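You operate a simulated robot arm through the tools that you are given. There is no shell and no other tool.

The job below is to be done with a simulated robot arm. You get a single attempt, and the scene is never put back.

Task
Start a run, halt it with the black button, then store the step from the job sheet.
Fine: start with the green button on the stand; carriage home and guard shut; size and rows stay.

Only the result counts: the job must be done as asked and must still hold three seconds after the hand-in. Knocking over, shifting, dropping, spilling or breaking anything else fails it. Flat cloth is picked up by pressing the open fingertips on it (5 to 10 N) and closing them slowly along it; thin cloth reads only 2 to 8 mm in the jaws.

Robot
A 6-joint arm with a two-finger gripper, fixed in place. Base frame: the origin is at the foot of the arm, x ahead of it, y to its left, z up; the work surface is at about z = 94. Lengths are in cm, angles in degrees, forces in N, time in s.
Its first joint turns from -166.0 to 166.0 degrees. Payload 2.45 kg.
The TCP is the grasp point between the finger pads, 2 cm short of the fingertips. In the tool frame z runs along the fingers and y along their closing line. Largest opening 14 cm; the body of the gripper starts 16.8 cm behind the TCP.
Orientation is told as [roll, pitch, yaw] about the base's x, y, z axes, in that order, counted from this pose: with the fingers straight down and closing along the base's y, the tool's x points along the base's -x, its y along +y and its z along -z.

Tools
- The arm moves only by the tool nudge_tool. Its argument "deltas" is a list of rows, each a list of 7 numbers: the opening, from 0 (shut) to 1 (fully open), then the shift along the base's x, y, z in m, then the turn, a rotation vector about the base's x, y, z in degrees. In form: [[jaw, tx, ty, tz, rx, ry, rz], ...]. A call has 1 to 20 rows; each row shifts and turns the commanded pose from where the row before left it. Each row takes 0.2 s and may step no farther than 5 cm and 8.6 degrees from the row before; otherwise, or with a gripper value out of range, the whole call is refused. Where a pose cannot be reached the arm comes as near as it can. A force on the tool above 40 N (or 10 N above the force at the start of the call, whichever is more), or a blocked arm, ends the call early, and 0.2 s more pass. The fingers move at their own pace (about 4.5 cm/s each) and stop on an object; they squeeze with about 42 N. The grip force told is the motor's: it shows also when the fingers shut on nothing. Time passes only in rows, and 0.2 s behind the last, so rows that do not move let the fingers close. It gives the time, the measured TCP pose, the force on the tool (base axes), the opening and the grip force at its end, in the units of the frame above (readings bear some noise), with the torque about the TCP (base axes, N m) and any sound that the robot's microphone picked up.
- Cameras (640 x 400 px; columns grow to the right, rows downward): "scene" is fixed at [22.26, 50.05, 155.91]; the picture's right is [0.01, -1.00, 0.00], its down [-0.64, -0.01, -0.77] and it looks along [0.77, 0.01, -0.64] (base axes); focal length 331 px, centre (320, 200). "wrist" rides on the gripper at [7.8, 1.1, -20.9] in the tool frame; the picture's right is [-0.14, 0.99, 0.00], its down [-0.92, -0.13, -0.37] and it looks along [-0.36, -0.05, 0.93] (tool axes); focal length 280 px, centre (320, 200).
- grab_frame(camera): a new picture of that camera. No time passes.
- point_at(camera, pixels): for up to 12 pixels [column, row] of the newest picture of that camera ("zoom" is the newest enlarged one), the place [x, y, z] in the base frame of the surface seen there, good to about 0.2 cm. No time passes.
- zoom(camera, box): a new picture of the part [left, top, right, bottom] of that camera's present view, enlarged. No time passes.
- sign_off(): hands the job in; it is judged then, once.

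Leave the gripper open and the arm clear of the work at the hand-in unless told otherwise.

The tools are called after "Emit:" as name(argument=value, ...) on one line, values as JSON. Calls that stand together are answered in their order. nudge_tool: Moves the arm, as the interface text tells. Its arguments: {"type":"object","properties":{"deltas":{"type":"array"}},"required":["deltas"]} The other tools are called the same way: grab_frame (camera) takes a picture; point_at (camera, pixels) gives the place of the surface under pixels of a picture; zoom (camera, box) takes an enlarged picture of a part of a camera's view; sign_off () hands the job in.

At the start:

```text
time_s: 0.0
tool_pos: [73.27, 37.59, 126.65]
tool_rot: [0.1, -0.1, -0.1]
wrist_force: [0.8, -0.6, 0.6]
wrist_torque: [0.02, 0.02, 0.0]
grip_width: 13.99
grasp_force: 0.0
```

scene: 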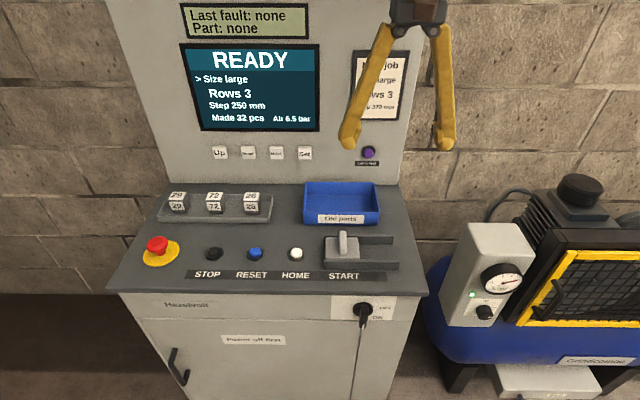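
wrist: 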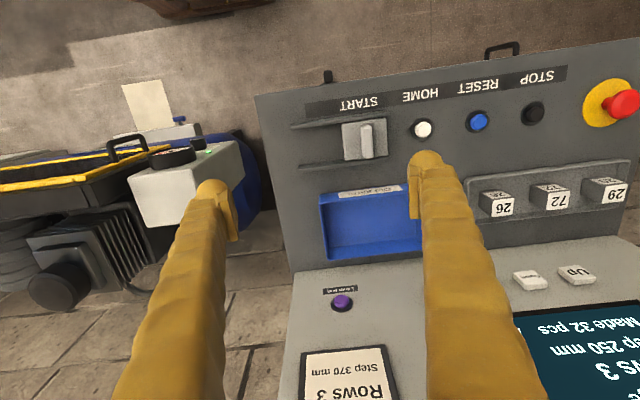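

I see a control panel with a display, four keys, a purple lamp-test button, a job sheet, and a desk with STOP, RESET, HOME and a sliding START cover. I'll zoom in on each part to read it.

Emit:
zoom(camera="scene", box=[170, 0, 420, 180])

Emit:
zoom(camera="scene", box=[120, 170, 430, 360])

Emit:
zoom(camera="wrist", box=[260, 240, 460, 400])

Emit:
zoom(camera="scene", box=[420, 160, 640, 400])

```text
2.22 times, centred on (295, 90) of scene
```

zoom: 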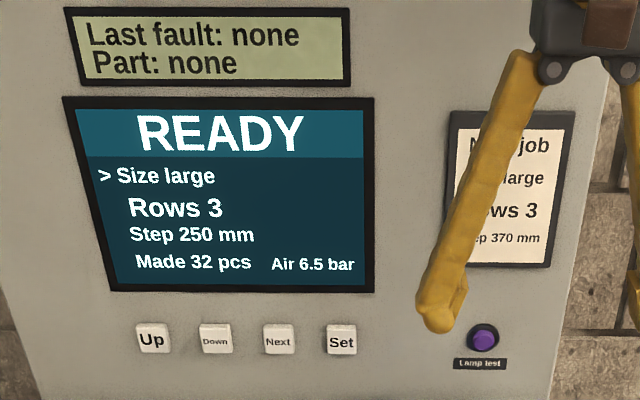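

```text
2.06 times, centred on (275, 265) of scene
```

zoom: 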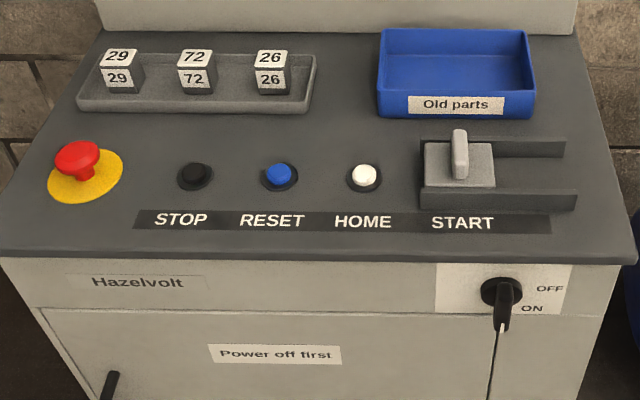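

```text
2.50 times, centred on (360, 320) of wrist
```

zoom: 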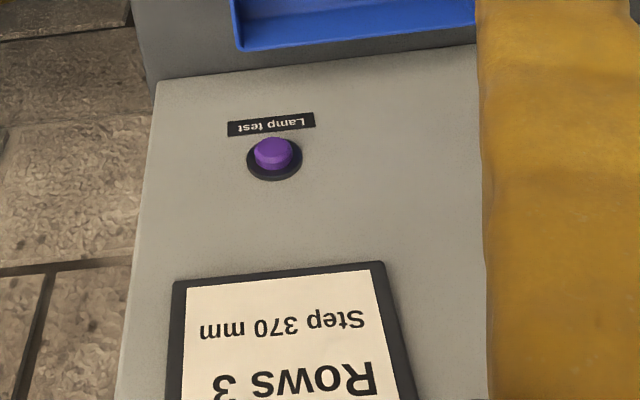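

```text
1.67 times, centred on (530, 280) of scene
```

zoom: 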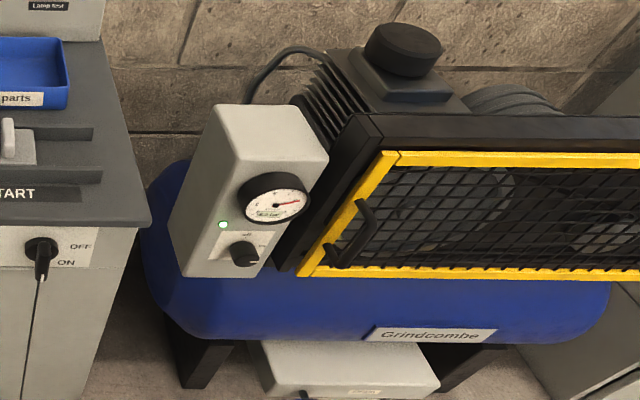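

The display reads READY, cursor on Size large, Rows 3, Step 250. The job sheet says Rows 3, Step 370, and START has a sliding cover with its rails running to the right. Next I'll measure where the controls are.

Emit:
grab_frame(camera="scene")

Emit:
point_at(camera="scene", pixels=[[214, 253], [255, 252], [296, 253], [342, 236], [343, 252], [330, 245], [395, 242], [397, 263], [390, 252], [157, 243], [220, 280], [350, 275]])

Emit:
point_at(camera="scene", pixels=[[219, 152], [248, 153], [276, 153], [304, 153], [369, 152], [234, 152], [234, 165], [376, 196], [310, 187], [348, 238], [345, 260], [357, 257]])

Emit:
zoom(camera="scene", box=[300, 215, 420, 290])

Emit:
zoom(camera="wrist", box=[260, 60, 480, 200])

```text
taken
```

scene: 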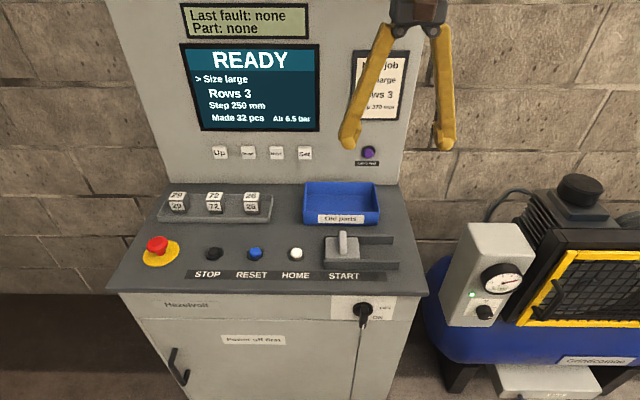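

```text
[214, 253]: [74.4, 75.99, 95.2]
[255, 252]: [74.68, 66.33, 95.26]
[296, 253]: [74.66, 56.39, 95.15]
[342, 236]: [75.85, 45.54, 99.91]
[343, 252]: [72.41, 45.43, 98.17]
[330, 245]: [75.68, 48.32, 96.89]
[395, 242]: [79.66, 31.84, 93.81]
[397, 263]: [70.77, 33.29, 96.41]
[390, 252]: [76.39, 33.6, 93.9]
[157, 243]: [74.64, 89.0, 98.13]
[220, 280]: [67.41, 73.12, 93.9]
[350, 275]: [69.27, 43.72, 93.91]
```

```text
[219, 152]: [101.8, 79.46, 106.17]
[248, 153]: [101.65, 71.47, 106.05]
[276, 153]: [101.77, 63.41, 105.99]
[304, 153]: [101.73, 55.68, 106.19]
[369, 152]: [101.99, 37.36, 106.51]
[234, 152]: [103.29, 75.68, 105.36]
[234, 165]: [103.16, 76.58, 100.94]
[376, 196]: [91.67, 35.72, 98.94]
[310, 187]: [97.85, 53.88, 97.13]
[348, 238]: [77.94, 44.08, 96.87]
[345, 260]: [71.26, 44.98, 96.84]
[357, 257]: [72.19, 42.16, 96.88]
```

```text
5.33 times, centred on (360, 252) of scene
```

zoom: 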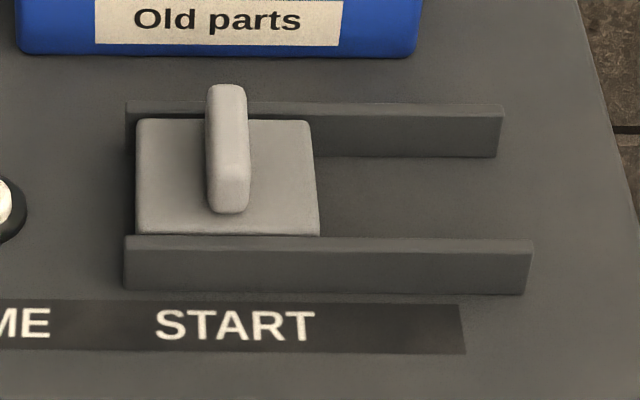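

```text
2.86 times, centred on (370, 130) of wrist
```

zoom: 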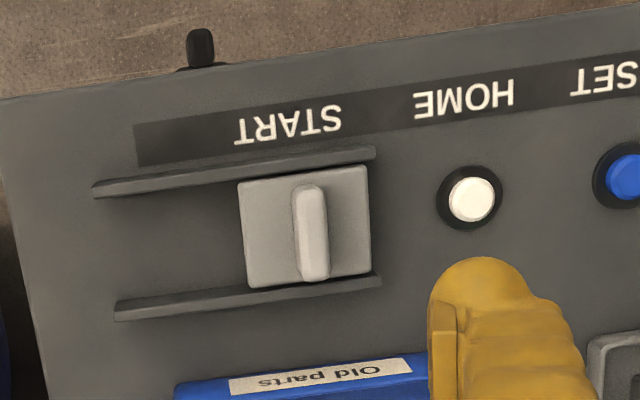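

The START cover is about 6.4 cm wide with a ridge at y≈45.4 and slides toward -y. The green button isn't visible yet, so I'll move the arm clear and look around to see if another stand has one.

Emit:
nudge_tool(deltas=[[1, -0.02, -0.03, 0.01, 0, 0, 0], [1, -0.02, -0.03, 0.01, 0, 0, 0], [1, -0.02, -0.03, 0.01, -8, 0, 0], [1, -0.02, -0.03, 0.01, -8, 0, 0], [1, -0.02, -0.03, 0.01, -8, 0, 0], [1, -0.02, -0.03, 0.01, -8, 0, 0], [1, -0.02, -0.03, 0.01, -8, 0, 0]])

Emit:
grab_frame(camera="wrist")

Emit:
grab_frame(camera="scene")

```text
time_s: 1.6
tool_pos: [59.12, 16.59, 133.67]
tool_rot: [-40.1, 0.0, 0.1]
wrist_force: [0.2, 0.3, -0.1]
wrist_torque: [0.01, 0.0, -0.02]
grip_width: 14.0
grasp_force: 0.1
```

```text
taken
```

wrist: 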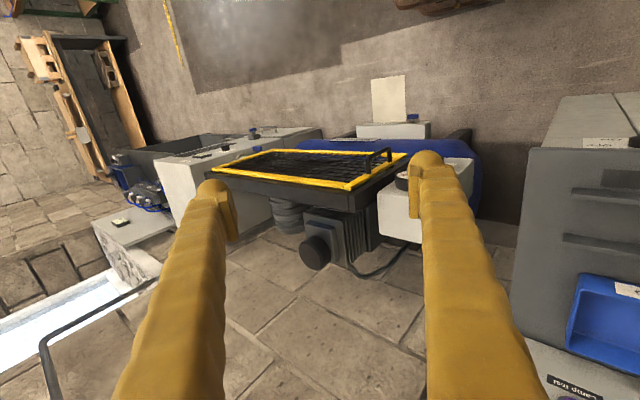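

```text
taken
```

scene: 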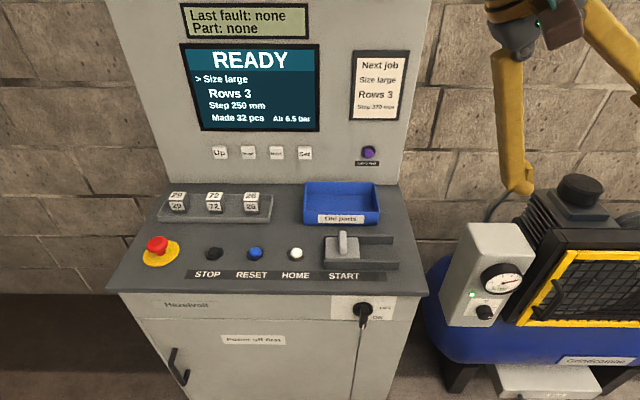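

The job sheet now shows in full. On the -y side, past the compressor, there's more equipment, so I'll read the sheet and keep looking that way.

Emit:
zoom(camera="scene", box=[340, 40, 420, 130])

Emit:
nudge_tool(deltas=[[1, -0.015, -0.04, 0.01, 0, 0, 0], [1, -0.015, -0.04, 0.01, 0, 0, 0], [1, -0.015, -0.04, 0.01, 0, 0, 0], [1, -0.01, -0.04, 0.01, 0, 0, 0], [1, 0, -0.04, 0.01, 0, 0, 0], [1, 0, -0.04, 0.01, 0, 0, 0], [1, 0, -0.04, 0, 0, 0, 0], [1, 0, -0.04, 0, 0, 0, 0]])

Emit:
grab_frame(camera="wrist")

```text
4.44 times, centred on (380, 85) of scene
```

zoom: 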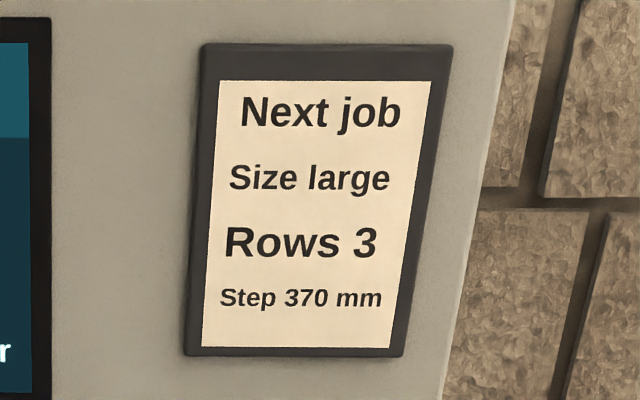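

```text
time_s: 3.4
tool_pos: [53.67, -15.67, 139.44]
tool_rot: [-40.0, 0.0, -0.1]
wrist_force: [-0.6, -0.1, 0.7]
wrist_torque: [-0.06, 0.03, -0.02]
grip_width: 14.01
grasp_force: 0.1
```

```text
taken
```

wrist: 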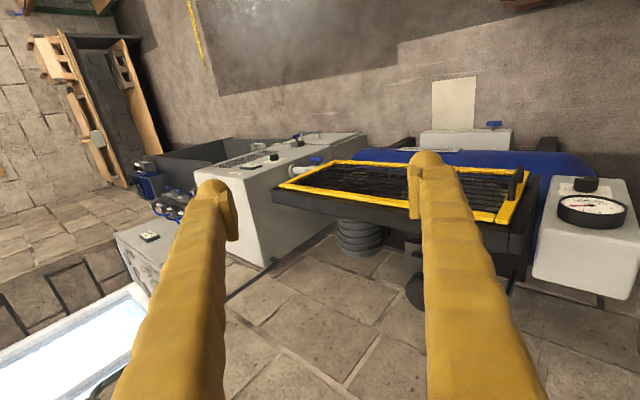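

I see a grey box with green/black controls at about (265,160), next to the compressor. I'll zoom on it and swing farther round to see the rest.

Emit:
zoom(camera="wrist", box=[100, 110, 380, 285])

Emit:
nudge_tool(deltas=[[1, -0.01, -0.04, 0, 0, 0, -8], [1, -0.01, -0.04, 0, 0, 0, -8], [1, -0.01, -0.04, 0, 0, 0, -8], [1, -0.015, -0.04, 0, 0, 0, -8], [1, -0.02, -0.04, 0, 0, 0, -8], [1, -0.02, -0.03, 0, 0, 0, -8], [1, -0.02, -0.03, 0, 0, 0, -8]])

Emit:
grab_frame(camera="wrist")

```text
2.29 times, centred on (240, 198) of wrist
```

zoom: 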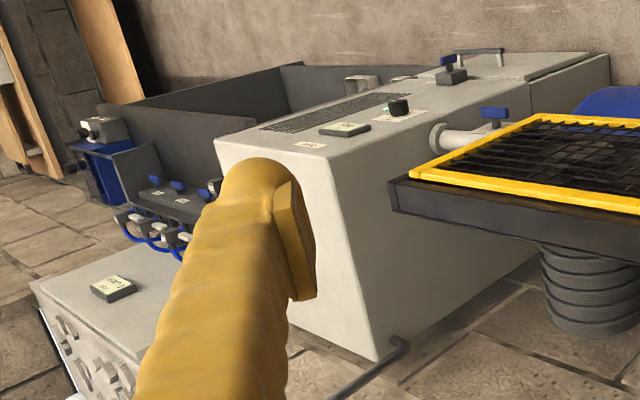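

```text
time_s: 5.0
tool_pos: [43.19, -41.49, 139.82]
tool_rot: [-40.0, -0.1, -56.3]
wrist_force: [-1.1, 0.5, -0.2]
wrist_torque: [0.02, 0.0, -0.01]
grip_width: 14.03
grasp_force: 0.1
```

```text
taken
```

wrist: 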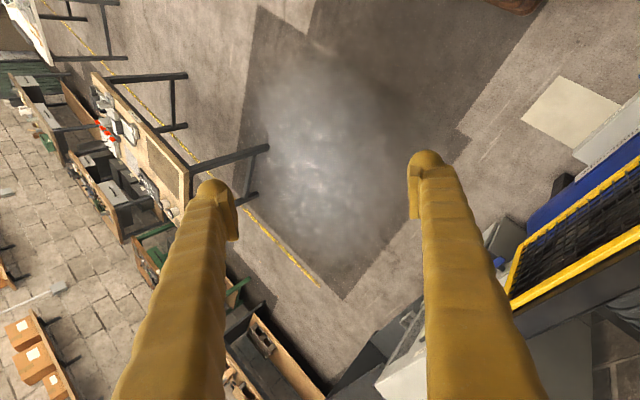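

This side holds only floor and far benches. Next I'll go back and look toward +y (left of the console), where the block machine may stand.

Emit:
nudge_tool(deltas=[[1, 0.02, 0.03, 0, 0, 0, 8], [1, 0.02, 0.03, 0, 0, 0, 8], [1, 0.02, 0.04, 0, 0, 0, 8], [1, 0.015, 0.04, 0, 0, 0, 8], [1, 0.01, 0.04, 0, 0, 0, 8], [1, 0, 0.04, 0, 0, 0, 8], [1, 0, 0.04, 0, 0, 0, 8], [1, 0, 0.04, 0, 8, 0, 0], [1, 0, 0.04, 0, 8, 0, 0], [1, 0, 0.04, 0, 8, 0, 0], [1, 0, 0.04, 0, 8, 0, 0], [1, 0, 0.04, 0, 8, 0, 0], [1, 0, 0.04, 0, 8, 0, 0], [1, 0, 0.04, 0, 8, 0, 0], [1, 0, 0.04, 0, 8, 0, 0], [1, 0, 0.04, 0, 8, 0, 0]])

Emit:
grab_frame(camera="wrist")

Emit:
grab_frame(camera="scene")

```text
time_s: 8.4
tool_pos: [51.89, 20.65, 139.52]
tool_rot: [32.0, 0.0, 0.0]
wrist_force: [-0.2, -0.4, -0.1]
wrist_torque: [-0.02, 0.0, 0.03]
grip_width: 13.99
grasp_force: 0.0
```

```text
taken
```

wrist: 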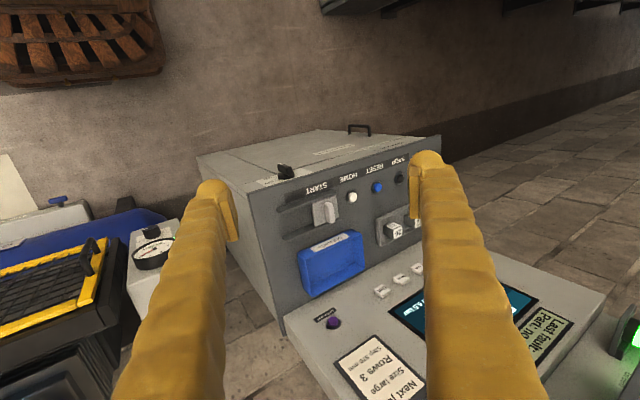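

```text
taken
```

scene: 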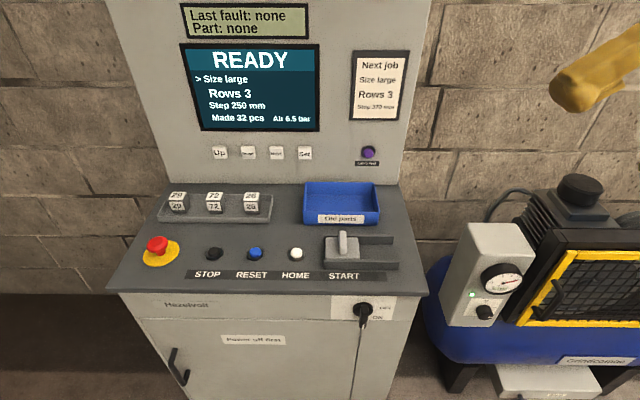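

At the lower right (630,340) there's a green glow behind the console. I'll tilt the tool upward and toward +x/+y to see what it is.

Emit:
nudge_tool(deltas=[[1, -0.01, 0.02, 0.01, 0, -8, 0], [1, -0.01, 0.02, 0.01, 0, -8, 0], [1, -0.01, 0.02, 0.01, 0, -8, 0], [1, -0.01, 0.02, 0.01, 0, -8, 0], [1, 0, 0.02, 0.01, 0, -8, 0]])

Emit:
grab_frame(camera="wrist")

```text
time_s: 9.6
tool_pos: [47.63, 30.52, 144.46]
tool_rot: [32.1, -40.2, 0.0]
wrist_force: [0.3, 0.0, -0.5]
wrist_torque: [0.0, -0.01, 0.03]
grip_width: 13.98
grasp_force: 0.2
```

```text
taken
```

wrist: 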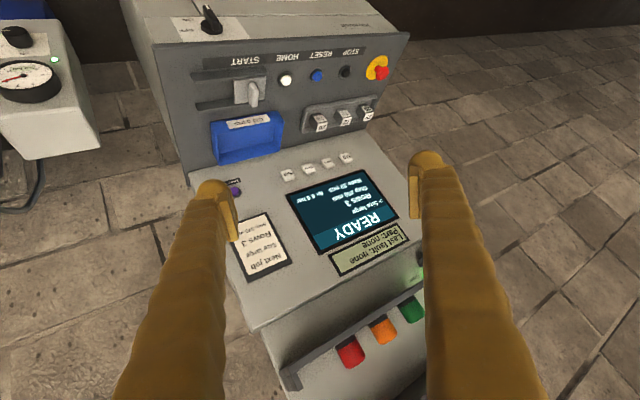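

Red, amber and green things sit on top of the console. I'll zoom there, then tilt higher to see behind the console.

Emit:
zoom(camera="wrist", box=[260, 220, 480, 400])

Emit:
nudge_tool(deltas=[[1, -0.01, 0.0, 0.01, 0, -8, 0], [1, -0.01, 0.0, 0.01, 0, -8, 0], [1, -0.01, 0.0, 0.01, 0, -8, 0], [1, 0, 0.0, 0.01, 0, -8, 0]])

Emit:
grab_frame(camera="wrist")

```text
2.22 times, centred on (370, 310) of wrist
```

zoom: 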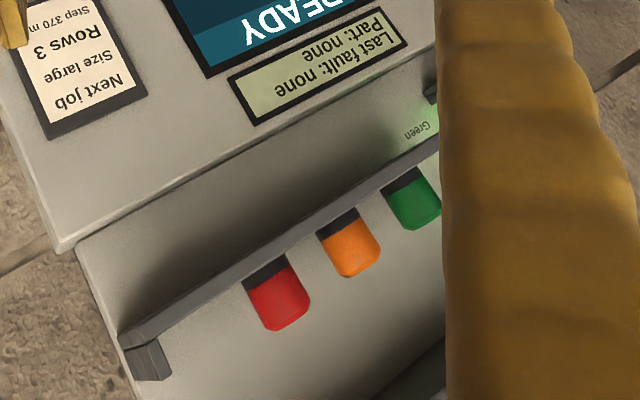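

```text
time_s: 10.6
tool_pos: [44.67, 30.58, 148.52]
tool_rot: [32.3, -72.0, -0.2]
wrist_force: [-0.1, 0.3, 0.0]
wrist_torque: [0.0, 0.03, -0.02]
grip_width: 13.98
grasp_force: 0.1
```

```text
taken
```

wrist: 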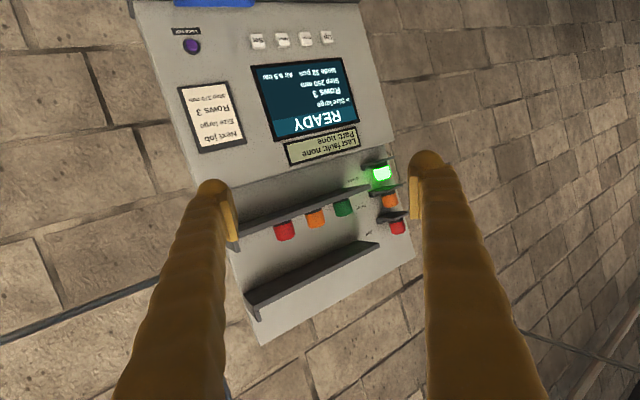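

The panel carries a lamp stack (green lit) and a rack of spare coloured caps. I'll zoom in on the labels.

Emit:
zoom(camera="wrist", box=[210, 120, 430, 330])

Emit:
point_at(camera="wrist", pixels=[[383, 172], [390, 200], [398, 226], [283, 230], [345, 206], [305, 65], [310, 275], [258, 340]])

```text
1.90 times, centred on (320, 225) of wrist
```

zoom: 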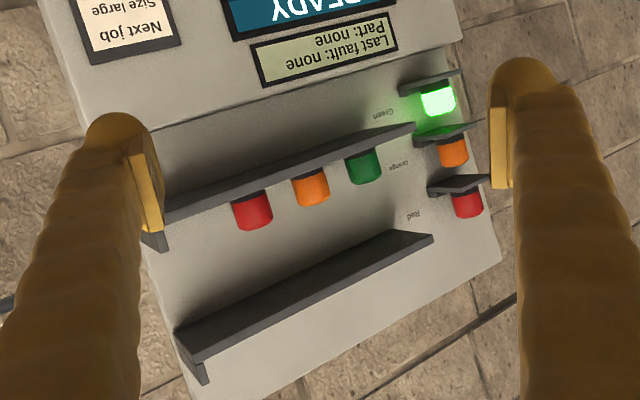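

```text
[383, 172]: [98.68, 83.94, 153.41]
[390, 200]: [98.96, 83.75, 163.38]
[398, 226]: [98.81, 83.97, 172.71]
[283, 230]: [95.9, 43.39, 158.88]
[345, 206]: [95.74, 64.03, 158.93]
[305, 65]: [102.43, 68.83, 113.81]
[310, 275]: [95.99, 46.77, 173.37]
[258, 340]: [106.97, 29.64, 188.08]
```

The console is the only stand in reach, so the green button should be under the START cover. I'll bring the tool back upright over the cover ridge at about (74.7, 45.4).

Emit:
nudge_tool(deltas=[[1, 0.02, 0.01, 0, 0, 8, 0], [1, 0.02, 0.01, 0, 0, 8, 0], [1, 0.02, 0.01, -0.01, 0, 8, 0], [1, 0.02, 0.01, -0.01, 0, 8, 0], [1, 0.02, 0.01, -0.01, 0, 8, 0], [1, 0.02, 0.01, -0.02, 0, 8, 0], [1, 0.02, 0.01, -0.02, 0, 8, 0], [1, 0.02, 0.01, -0.02, 0, 8, 0], [0.4, 0.02, 0.01, -0.02, 0, 8, 0], [0.4, 0.03, 0.01, -0.03, -8, 0, 0], [0.4, 0.03, 0.01, -0.03, -8, 0, 0], [0.4, 0.03, 0.01, -0.03, -8, 0, 0], [0.4, 0.03, 0.02, -0.03, -8, 0, 0]])

Emit:
grab_frame(camera="scene")

Emit:
grab_frame(camera="wrist")

```text
time_s: 13.4
tool_pos: [74.72, 44.7, 125.76]
tool_rot: [-0.1, -0.1, 0.0]
wrist_force: [-0.6, -0.7, 0.6]
wrist_torque: [0.05, -0.07, -0.04]
grip_width: 5.62
grasp_force: 0.1
```

```text
taken
```

scene: 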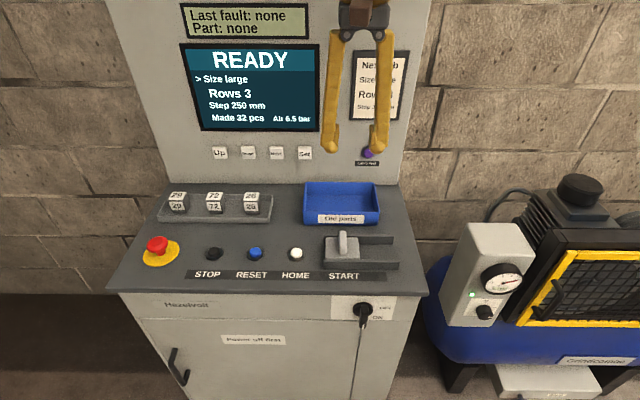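

```text
taken
```

wrist: 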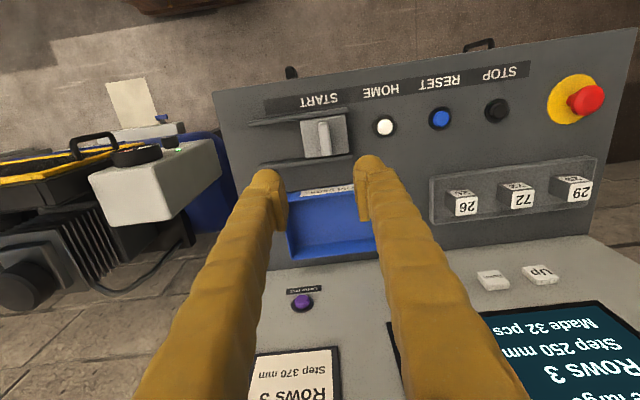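

The tool is at (74.7, 44.7, 125.8), upright. I'll shift +0.7 cm in y and descend to z≈100 so the fingertips straddle the ridge just above the plate.

Emit:
nudge_tool(deltas=[[0.4, 0, 0.007, -0.04, 0, 0, 0], [0.4, 0, 0, -0.04, 0, 0, 0], [0.4, 0, 0, -0.04, 0, 0, 0], [0.4, 0, 0, -0.04, 0, 0, 0], [0.4, 0, 0, -0.04, 0, 0, 0], [0.4, 0, 0, -0.03, 0, 0, 0], [0.4, 0, 0, -0.015, 0, 0, 0], [0.4, 0, 0, -0.01, 0, 0, 0], [0.4, 0, 0, 0, 0, 0, 0]])

Emit:
zoom(camera="scene", box=[280, 190, 420, 290])

```text
time_s: 15.4
tool_pos: [74.66, 45.2, 100.23]
tool_rot: [0.0, 0.0, 0.0]
wrist_force: [0.4, -0.4, 0.3]
wrist_torque: [0.0, 0.0, -0.01]
grip_width: 5.6
grasp_force: 0.1
```

```text
4.00 times, centred on (350, 240) of scene
```

zoom: 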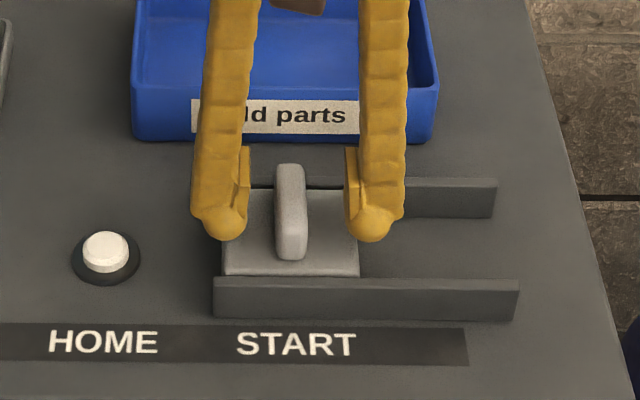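

The fingers straddle the ridge. I'll close on it and drag it gently toward -y about 7 cm, watching the force.

Emit:
nudge_tool(deltas=[[0.05, 0, 0, 0, 0, 0, 0], [0.05, 0, 0, 0, 0, 0, 0], [0.05, 0, 0, 0, 0, 0, 0], [0.05, 0, 0, 0, 0, 0, 0], [0.05, 0, -0.01, 0, 0, 0, 0], [0.05, 0, -0.01, 0, 0, 0, 0], [0.05, 0, -0.01, 0, 0, 0, 0]])

Emit:
zoom(camera="scene", box=[280, 190, 420, 290])

```text
time_s: 17.0
tool_pos: [74.67, 42.36, 100.04]
tool_rot: [0.0, 0.1, -0.1]
wrist_force: [-22.6, -0.5, 11.8]
wrist_torque: [-0.02, 0.77, -0.02]
grip_width: 1.69
grasp_force: 42.1
```

```text
4.00 times, centred on (350, 240) of scene
```

zoom: 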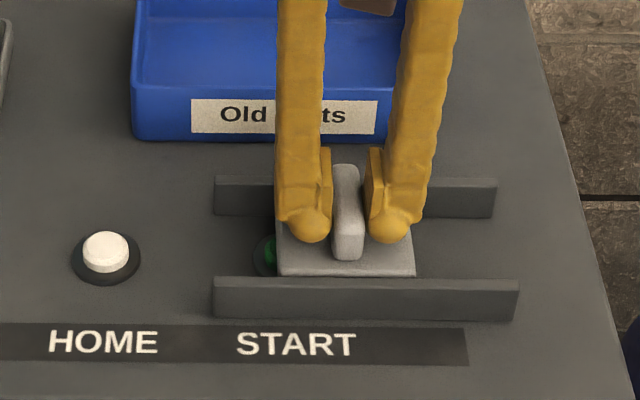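

The cover slides and a green button is showing beneath. There's a -22 N side force in x from the grip, so I'll carry on slowly for 4 cm more.

Emit:
nudge_tool(deltas=[[0.05, 0, -0.01, 0, 0, 0, 0], [0.05, 0, -0.01, 0, 0, 0, 0], [0.05, 0, -0.01, 0, 0, 0, 0], [0.05, 0, -0.01, 0, 0, 0, 0]])

Emit:
zoom(camera="scene", box=[280, 190, 420, 290])

```text
time_s: 18.0
tool_pos: [74.68, 38.27, 100.2]
tool_rot: [0.0, 0.0, -0.1]
wrist_force: [-25.9, 1.1, 8.6]
wrist_torque: [0.0, 0.29, 0.01]
grip_width: 1.69
grasp_force: 42.7
```

```text
4.00 times, centred on (350, 240) of scene
```

zoom: 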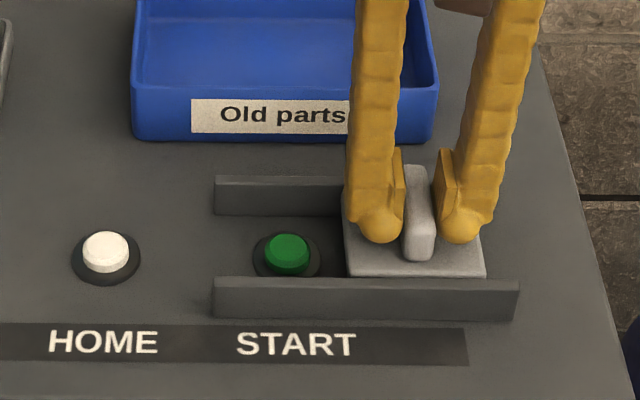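

The green button is fully clear. I'll open the fingers, rise, and see whether the cover stays open.

Emit:
nudge_tool(deltas=[[0.35, 0, 0, 0, 0, 0, 0], [0.35, 0, 0, 0, 0, 0, 0], [0.35, 0, 0, 0, 0, 0, 0], [0.35, 0, 0, 0.03, 0, 0, 0], [0.35, 0, 0, 0.04, 0, 0, 0], [0, 0, 0.03, 0.01, 0, 0, 0], [0, 0, 0.03, 0, 0, 0, 0], [0, 0, 0.01, 0, 0, 0, 0], [0, 0, 0, 0, 0, 0, 0], [0, 0, 0, 0, 0, 0, 0]])

Emit:
grab_frame(camera="scene")

Emit:
point_at(camera="scene", pixels=[[352, 254], [351, 250], [355, 255], [349, 255], [368, 252], [385, 246], [214, 253], [214, 256], [296, 254], [296, 250]])

Emit:
zoom(camera="scene", box=[280, 190, 420, 290])

```text
time_s: 20.2
tool_pos: [74.72, 45.25, 107.93]
tool_rot: [0.0, -0.1, 0.1]
wrist_force: [0.6, -0.3, -0.3]
wrist_torque: [-0.04, 0.0, -0.01]
grip_width: 0.0
grasp_force: 29.6
```

```text
taken
```

scene: 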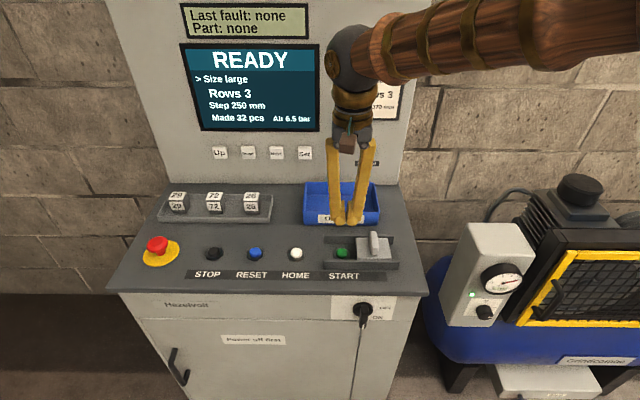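

```text
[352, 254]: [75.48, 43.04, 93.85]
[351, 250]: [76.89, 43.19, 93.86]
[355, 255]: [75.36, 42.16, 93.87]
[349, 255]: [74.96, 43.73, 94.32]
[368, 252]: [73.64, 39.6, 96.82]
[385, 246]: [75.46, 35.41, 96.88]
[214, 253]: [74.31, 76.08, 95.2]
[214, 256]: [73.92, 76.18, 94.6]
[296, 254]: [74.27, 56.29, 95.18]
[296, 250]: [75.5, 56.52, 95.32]
```

```text
4.00 times, centred on (350, 240) of scene
```

zoom: 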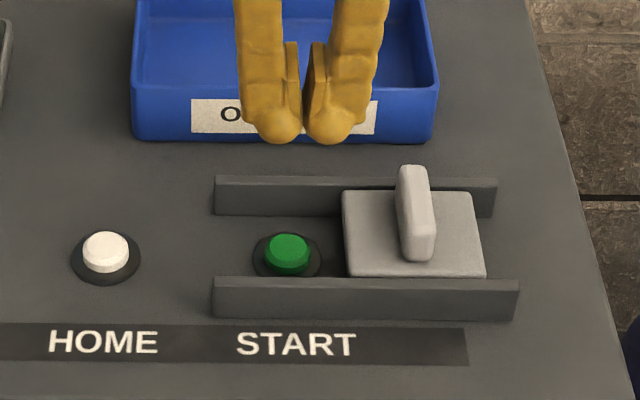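

The cover stays open and the machine still reads READY. I'll measure the green button at scene pixel (342,253).

Emit:
point_at(camera="scene", pixels=[[342, 253], [342, 250], [342, 256], [338, 253], [346, 253]])

```text
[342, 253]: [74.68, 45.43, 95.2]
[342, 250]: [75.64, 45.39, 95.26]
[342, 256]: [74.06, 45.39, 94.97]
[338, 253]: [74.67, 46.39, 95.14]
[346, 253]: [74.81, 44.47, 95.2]
```

The button centre is (74.7, 45.4) with its top at z 95.2. Before starting the run I'll check that the arm can reach STOP at (74.4, 76), tilting the tool outward about 24° and hovering above it.

Emit:
nudge_tool(deltas=[[0, 0, 0.037, 0, 5.7, -5.7, 0], [0, 0, 0.037, 0, 5.7, -5.7, 0], [0, 0, 0.037, 0, 5.7, -5.7, 0], [0, 0, 0.037, 0, 0, 0, 0], [0, 0, 0.037, 0, 0, 0, 0], [0, 0, 0.037, 0, 0, 0, 0], [0, -0.005, 0.037, 0, 0, 0, 0], [0, -0.005, 0.037, -0.03, 0, 0, 0], [0, 0, 0, -0.02, 0, 0, 0], [0, 0, 0, 0, 0, 0, 0]])

Emit:
zoom(camera="scene", box=[140, 190, 300, 290])

```text
time_s: 22.4
tool_pos: [73.73, 74.82, 103.14]
tool_rot: [17.6, -16.8, -2.7]
wrist_force: [-0.3, 0.3, -0.3]
wrist_torque: [-0.03, 0.03, 0.0]
grip_width: 0.0
grasp_force: 29.1
```

```text
4.00 times, centred on (220, 240) of scene
```

zoom: 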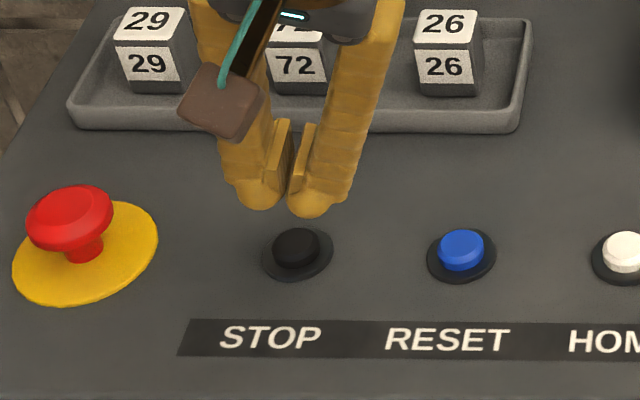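

STOP is reachable with this tilt: the TCP reads (73.7, 74.8, 103.1). I'll keep the tilt, go back to the green button and hover just above it.

Emit:
nudge_tool(deltas=[[0, 0, -0.0375, 0.03, 0, 0, 0], [0, 0, -0.0375, 0.02, 0, 0, 0], [0, 0, -0.0375, 0, 0, 0, 0], [0, 0, -0.0375, 0, 0, 0, 0], [0, 0, -0.0375, 0, 0, 0, 0], [0, 0, -0.0375, 0, 0, 0, 0], [0, 0, -0.0375, 0, 0, 0, 0], [0, 0.004, -0.0375, 0, 0, 0, 0], [0, 0, 0, -0.04, 0, 0, 0], [0, 0, 0, -0.04, 0, 0, 0], [0, 0, 0, -0.01, 0, 0, 0], [0, 0, 0, 0, 0, 0, 0]])

Emit:
zoom(camera="scene", box=[280, 190, 420, 290])

```text
time_s: 25.0
tool_pos: [74.23, 44.75, 99.26]
tool_rot: [17.6, -16.8, -2.6]
wrist_force: [0.1, -0.5, -0.3]
wrist_torque: [0.04, -0.01, -0.01]
grip_width: 0.0
grasp_force: 29.7
```

```text
4.00 times, centred on (350, 240) of scene
```

zoom: 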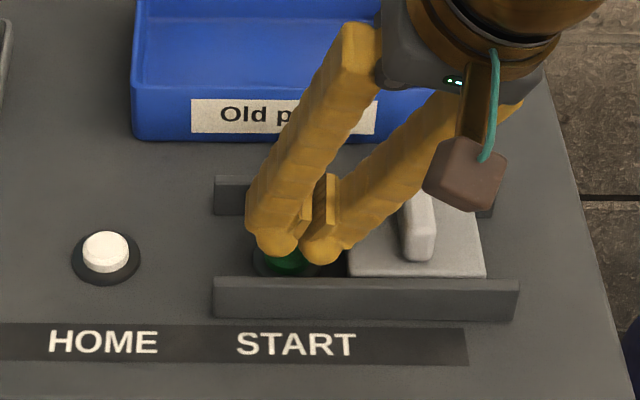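

The fingertips are just above the green button, slightly toward -y. I'll shift 0.5 cm to +y and press down in small steps, watching the force.

Emit:
nudge_tool(deltas=[[0, 0, 0.005, -0.004, 0, 0, 0], [0, 0, 0, -0.004, 0, 0, 0], [0, 0, 0, -0.004, 0, 0, 0], [0, 0, 0, -0.004, 0, 0, 0]])

Emit:
zoom(camera="scene", box=[170, 0, 420, 290])

```text
time_s: 26.0
tool_pos: [74.07, 45.42, 97.44]
tool_rot: [17.6, -16.7, -2.6]
wrist_force: [-0.3, -1.6, 1.4]
wrist_torque: [-0.01, 0.0, -0.01]
grip_width: 0.0
grasp_force: 29.5
```

```text
1.38 times, centred on (295, 145) of scene
```

zoom: 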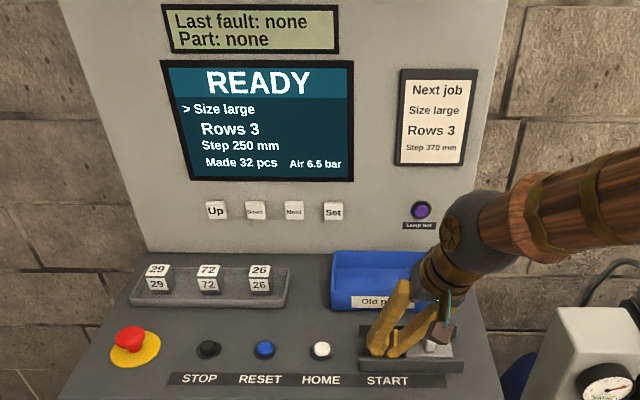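

Contact is only about 1.5 N and the screen still reads READY. I'll press a bit further in 2 mm steps.

Emit:
nudge_tool(deltas=[[0, 0, 0, -0.002, 0, 0, 0], [0, 0, 0, -0.002, 0, 0, 0]])

Emit:
zoom(camera="scene", box=[170, 0, 420, 290])

```text
time_s: 26.6
tool_pos: [74.05, 45.42, 97.12]
tool_rot: [17.7, -16.9, -2.7]
wrist_force: [-0.8, 1.1, 6.7]
wrist_torque: [0.0, 0.05, -0.02]
grip_width: 0.02
grasp_force: 29.4
heard: click
```

```text
1.38 times, centred on (295, 145) of scene
```

zoom: 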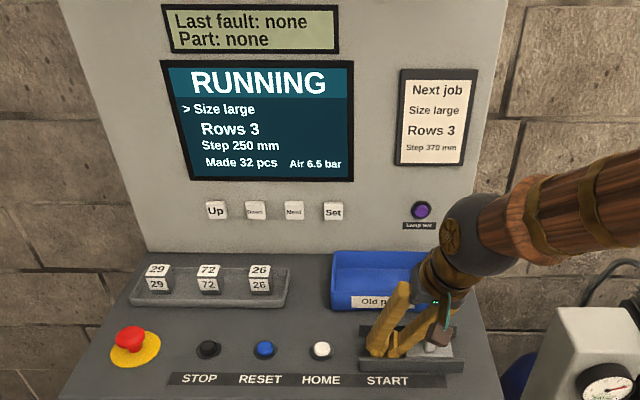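

There was a click and the screen now reads RUNNING. I'll lift, move +30.6 cm in y over STOP, and come down just above it.

Emit:
nudge_tool(deltas=[[0, 0, 0, 0.04, 0, 0, 0], [0, 0, 0.038, 0.01, 0, 0, 0], [0, 0, 0.038, 0, 0, 0, 0], [0, 0, 0.038, 0, 0, 0, 0], [0, 0, 0.038, 0, 0, 0, 0], [0, 0, 0.038, 0, 0, 0, 0], [0, 0, 0.038, 0, 0, 0, 0], [0, 0, 0.038, 0, 0, 0, 0], [0, -0.003, 0.04, 0, 0, 0, 0], [0, 0, 0, -0.03, 0, 0, 0], [0, 0, 0, -0.008, 0, 0, 0]])

Emit:
grab_frame(camera="scene")

Emit:
zoom(camera="scene", box=[140, 190, 300, 290])

```text
time_s: 29.0
tool_pos: [73.96, 75.85, 98.3]
tool_rot: [17.6, -16.7, -2.6]
wrist_force: [-1.2, 0.8, 0.4]
wrist_torque: [0.03, 0.01, 0.01]
grip_width: 0.0
grasp_force: 29.2
```

```text
taken
```

scene: 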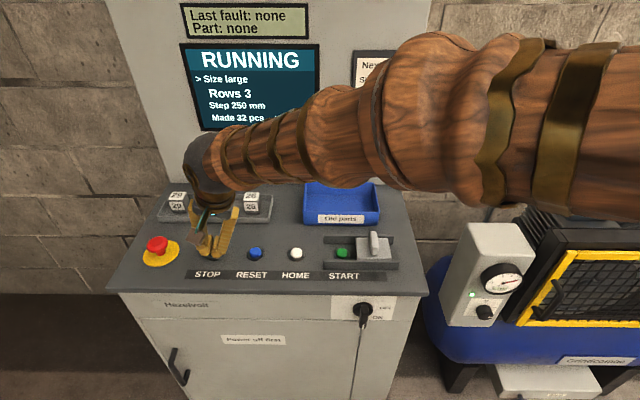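

```text
4.00 times, centred on (220, 240) of scene
```

zoom: 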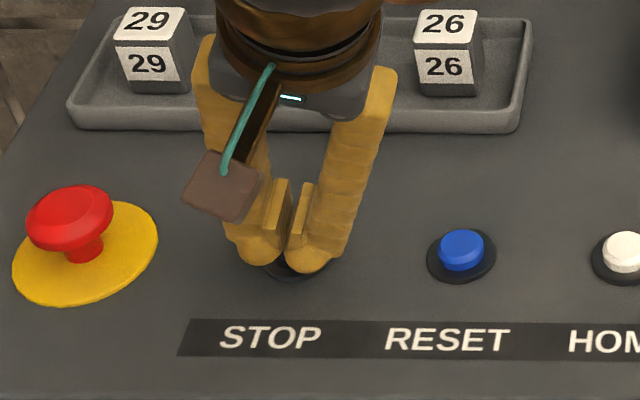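

The fingertips sit right above the black STOP button and the screen still says RUNNING. I'll press down in small steps.

Emit:
nudge_tool(deltas=[[0, 0, 0, -0.004, 0, 0, 0], [0, 0, 0, -0.004, 0, 0, 0], [0, 0, 0, -0.003, 0, 0, 0], [0, 0, 0, -0.002, 0, 0, 0]])

Emit:
grab_frame(camera="scene")

```text
time_s: 30.0
tool_pos: [73.84, 75.86, 96.93]
tool_rot: [17.6, -16.7, -2.7]
wrist_force: [-1.6, -1.5, 1.5]
wrist_torque: [-0.08, 0.05, -0.01]
grip_width: 0.0
grasp_force: 29.2
heard: click
```

```text
taken
```

scene: 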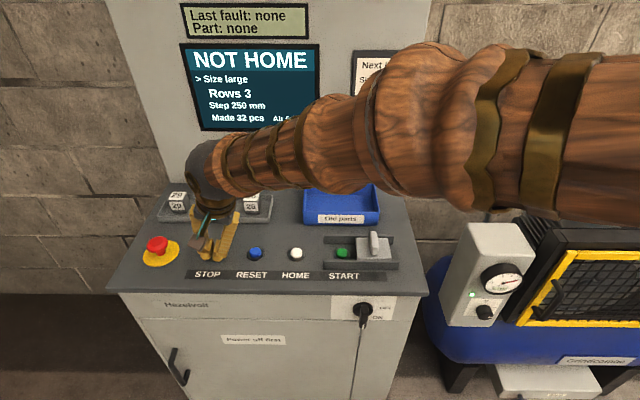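

There was a click and the run halted; the screen now reads NOT HOME. The carriage has to go home, so I'll lift, move 19.6 cm toward -y to the white HOME button, and press it.

Emit:
nudge_tool(deltas=[[0, 0, 0, 0.04, 0, 0, 0], [0, 0, -0.039, 0.01, 0, 0, 0], [0, 0, -0.039, 0, 0, 0, 0], [0, 0, -0.039, 0, 0, 0, 0], [0, 0, -0.039, 0, 0, 0, 0], [0, 0.002, -0.039, 0, 0, 0, 0], [0, 0, 0, -0.03, 0, 0, 0], [0, 0, 0, -0.008, 0, 0, 0], [0, 0, 0, -0.004, 0, 0, 0], [0, 0, 0, -0.004, 0, 0, 0], [0, 0, 0, -0.003, 0, 0, 0]])

Emit:
grab_frame(camera="scene")

```text
time_s: 32.4
tool_pos: [74.09, 56.54, 97.06]
tool_rot: [17.7, -16.9, -2.7]
wrist_force: [1.5, -2.6, 6.3]
wrist_torque: [-0.08, -0.01, 0.05]
grip_width: 0.0
grasp_force: 29.8
heard: click
```

```text
taken
```

scene: 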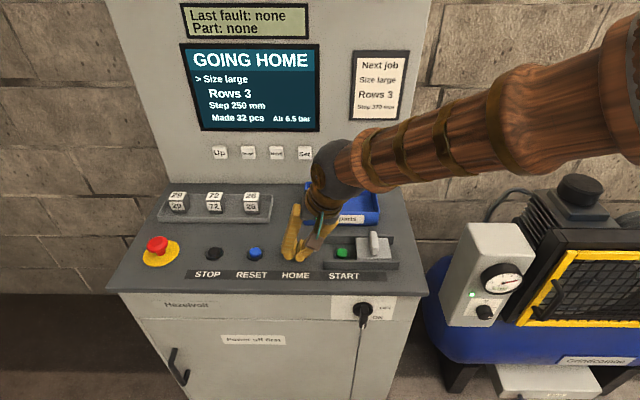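

The click worked and the screen says GOING HOME. I'll hold still a second and see whether it finishes.

Emit:
nudge_tool(deltas=[[0, 0, 0, 0, 0, 0, 0], [0, 0, 0, 0, 0, 0, 0], [0, 0, 0, 0, 0, 0, 0], [0, 0, 0, 0, 0, 0, 0], [0, 0, 0, 0, 0, 0, 0], [0, 0, 0, 0, 0, 0, 0]])

Emit:
zoom(camera="scene", box=[170, 0, 420, 180])

```text
time_s: 33.8
tool_pos: [74.01, 56.55, 96.98]
tool_rot: [17.6, -16.8, -2.7]
wrist_force: [-0.5, 1.6, 7.7]
wrist_torque: [-0.02, -0.02, -0.01]
grip_width: 0.0
grasp_force: 29.7
```

```text
2.22 times, centred on (295, 90) of scene
```

zoom: 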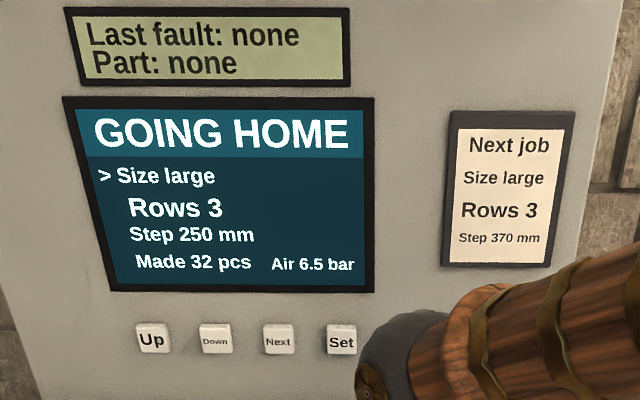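

It's still GOING HOME. I'll hold for another two seconds and look again.

Emit:
nudge_tool(deltas=[[0, 0, 0, 0, 0, 0, 0], [0, 0, 0, 0, 0, 0, 0], [0, 0, 0, 0, 0, 0, 0], [0, 0, 0, 0, 0, 0, 0], [0, 0, 0, 0, 0, 0, 0], [0, 0, 0, 0, 0, 0, 0], [0, 0, 0, 0, 0, 0, 0], [0, 0, 0, 0, 0, 0, 0], [0, 0, 0, 0, 0, 0, 0], [0, 0, 0, 0, 0, 0, 0]])

Emit:
grab_frame(camera="scene")

```text
time_s: 36.0
tool_pos: [74.11, 56.4, 97.15]
tool_rot: [17.6, -16.8, -2.8]
wrist_force: [-3.7, -0.4, 8.5]
wrist_torque: [-0.09, 0.1, 0.0]
grip_width: 0.01
grasp_force: 29.9
```

```text
taken
```

scene: 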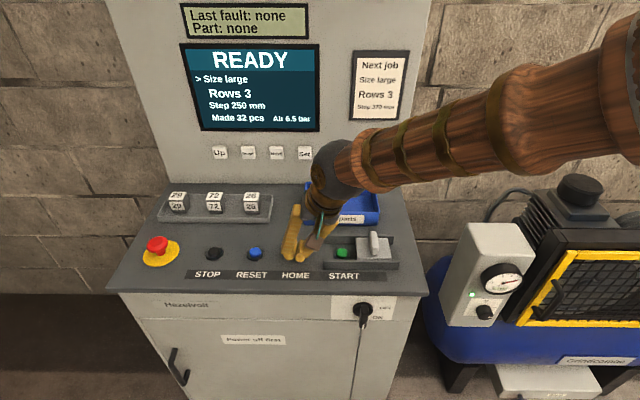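

READY again, so the carriage is home. Next I'll shut the START cover: lift, set the tool upright, open partly and go over the ridge at y≈38.3.

Emit:
nudge_tool(deltas=[[0, 0, 0, 0.04, 0, 0, 0], [0, 0, 0, 0.04, 0, 0, 0], [0, 0, 0, 0.04, 0, 0, 0], [0.4, 0, -0.03, 0.03, -5.7, 5.7, 0], [0.4, 0, -0.03, 0, -5.7, 5.7, 0], [0.4, 0.003, -0.03, 0, -5.7, 5.7, 0], [0.4, 0.003, -0.03, 0, 0, 0, 0], [0.4, 0, -0.03, 0, 0, 0, 0], [0.4, 0, -0.031, 0, 0, 0, 0], [0.4, 0, 0, 0, 0, 0, 0]])

Emit:
grab_frame(camera="scene")

Emit:
point_at(camera="scene", pixels=[[374, 236], [375, 234], [371, 236], [377, 236], [375, 248]])

```text
time_s: 38.2
tool_pos: [74.6, 38.24, 112.32]
tool_rot: [-0.1, 0.0, 0.0]
wrist_force: [0.0, 0.3, 0.8]
wrist_torque: [0.04, 0.01, -0.02]
grip_width: 5.59
grasp_force: 0.0
```

```text
taken
```

scene: 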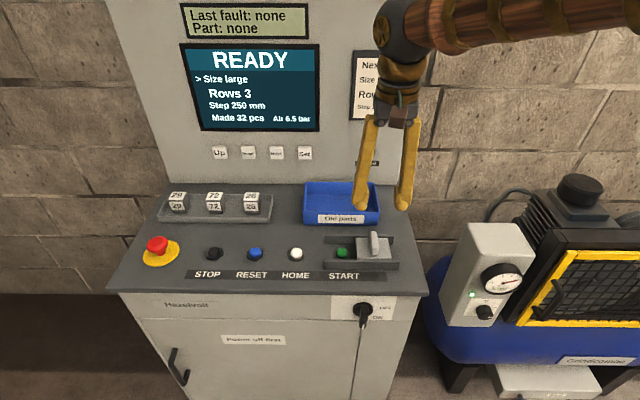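

```text
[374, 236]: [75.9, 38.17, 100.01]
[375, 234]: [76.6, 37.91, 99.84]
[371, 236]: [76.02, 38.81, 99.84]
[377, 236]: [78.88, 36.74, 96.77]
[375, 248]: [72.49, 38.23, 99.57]
```

The ridge is at y≈38.15, directly under the tool. I'll descend 12.1 cm, grip, and slide +7.1 cm in y to shut the cover.

Emit:
nudge_tool(deltas=[[0.4, 0, 0, -0.04, 0, 0, 0], [0.4, 0, 0, -0.04, 0, 0, 0], [0.4, 0, 0, -0.03, 0, 0, 0], [0.4, 0, 0, -0.011, 0, 0, 0], [0.05, 0, 0, 0, 0, 0, 0], [0.05, 0, 0, 0, 0, 0, 0], [0.05, 0, 0, 0, 0, 0, 0], [0.05, 0, 0, 0, 0, 0, 0], [0.05, 0, 0.01, 0, 0, 0, 0], [0.05, 0, 0.01, 0, 0, 0, 0], [0.05, 0, 0.01, 0, 0, 0, 0], [0.05, 0, 0.01, 0, 0, 0, 0], [0.05, 0, 0.01, 0, 0, 0, 0], [0.05, 0, 0.01, 0, 0, 0, 0]])

Emit:
zoom(camera="scene", box=[270, 190, 430, 290])

```text
time_s: 41.2
tool_pos: [74.65, 44.35, 100.02]
tool_rot: [0.0, 0.0, 0.1]
wrist_force: [4.5, 0.2, -9.6]
wrist_torque: [0.03, -0.34, 0.05]
grip_width: 1.71
grasp_force: 43.1
```

```text
4.00 times, centred on (350, 240) of scene
```

zoom: 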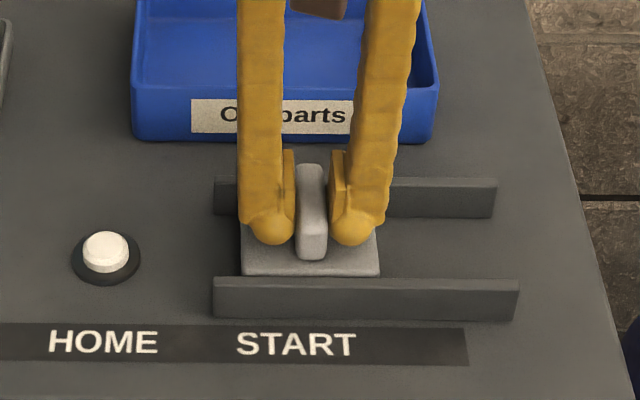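

The plate's left edge is about 1.1 cm short of where it began. I'll push on in small steps to the stop.

Emit:
nudge_tool(deltas=[[0.05, 0, 0.004, 0, 0, 0, 0], [0.05, 0, 0.004, 0, 0, 0, 0], [0.05, 0, 0.003, 0, 0, 0, 0]])

Emit:
zoom(camera="scene", box=[270, 190, 430, 290])

```text
time_s: 42.0
tool_pos: [74.7, 45.42, 100.03]
tool_rot: [0.0, 0.0, 0.0]
wrist_force: [1.8, 1.5, -8.2]
wrist_torque: [0.01, -0.12, 0.04]
grip_width: 1.69
grasp_force: 42.5
```

```text
4.00 times, centred on (350, 240) of scene
```

zoom: 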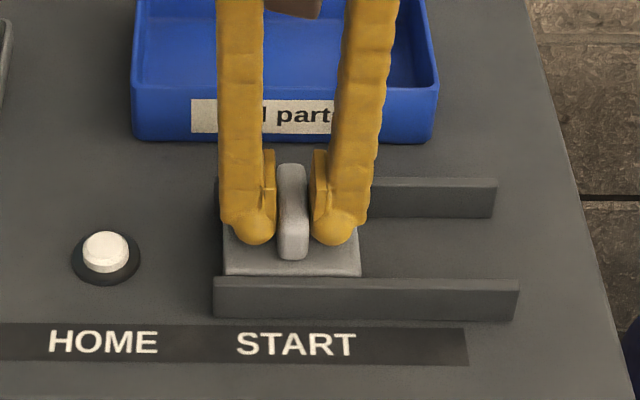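

It's almost identical to the starting picture, about 1 mm short. I'll nudge 2 mm more and then check the force against the stop.

Emit:
nudge_tool(deltas=[[0.05, 0, 0.002, 0, 0, 0, 0], [0.05, 0, 0, 0, 0, 0, 0]])

Emit:
zoom(camera="scene", box=[270, 190, 430, 290])

```text
time_s: 42.6
tool_pos: [74.55, 45.5, 99.92]
tool_rot: [-0.2, 0.1, 0.0]
wrist_force: [-1.8, -15.3, -6.1]
wrist_torque: [-0.18, 0.14, 0.02]
grip_width: 1.68
grasp_force: 42.5
```

```text
4.00 times, centred on (350, 240) of scene
```

zoom: 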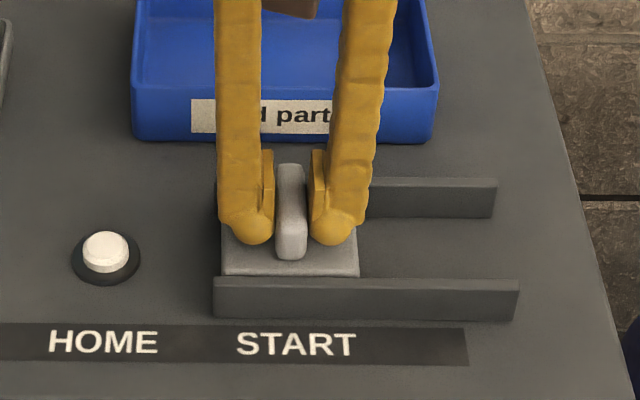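

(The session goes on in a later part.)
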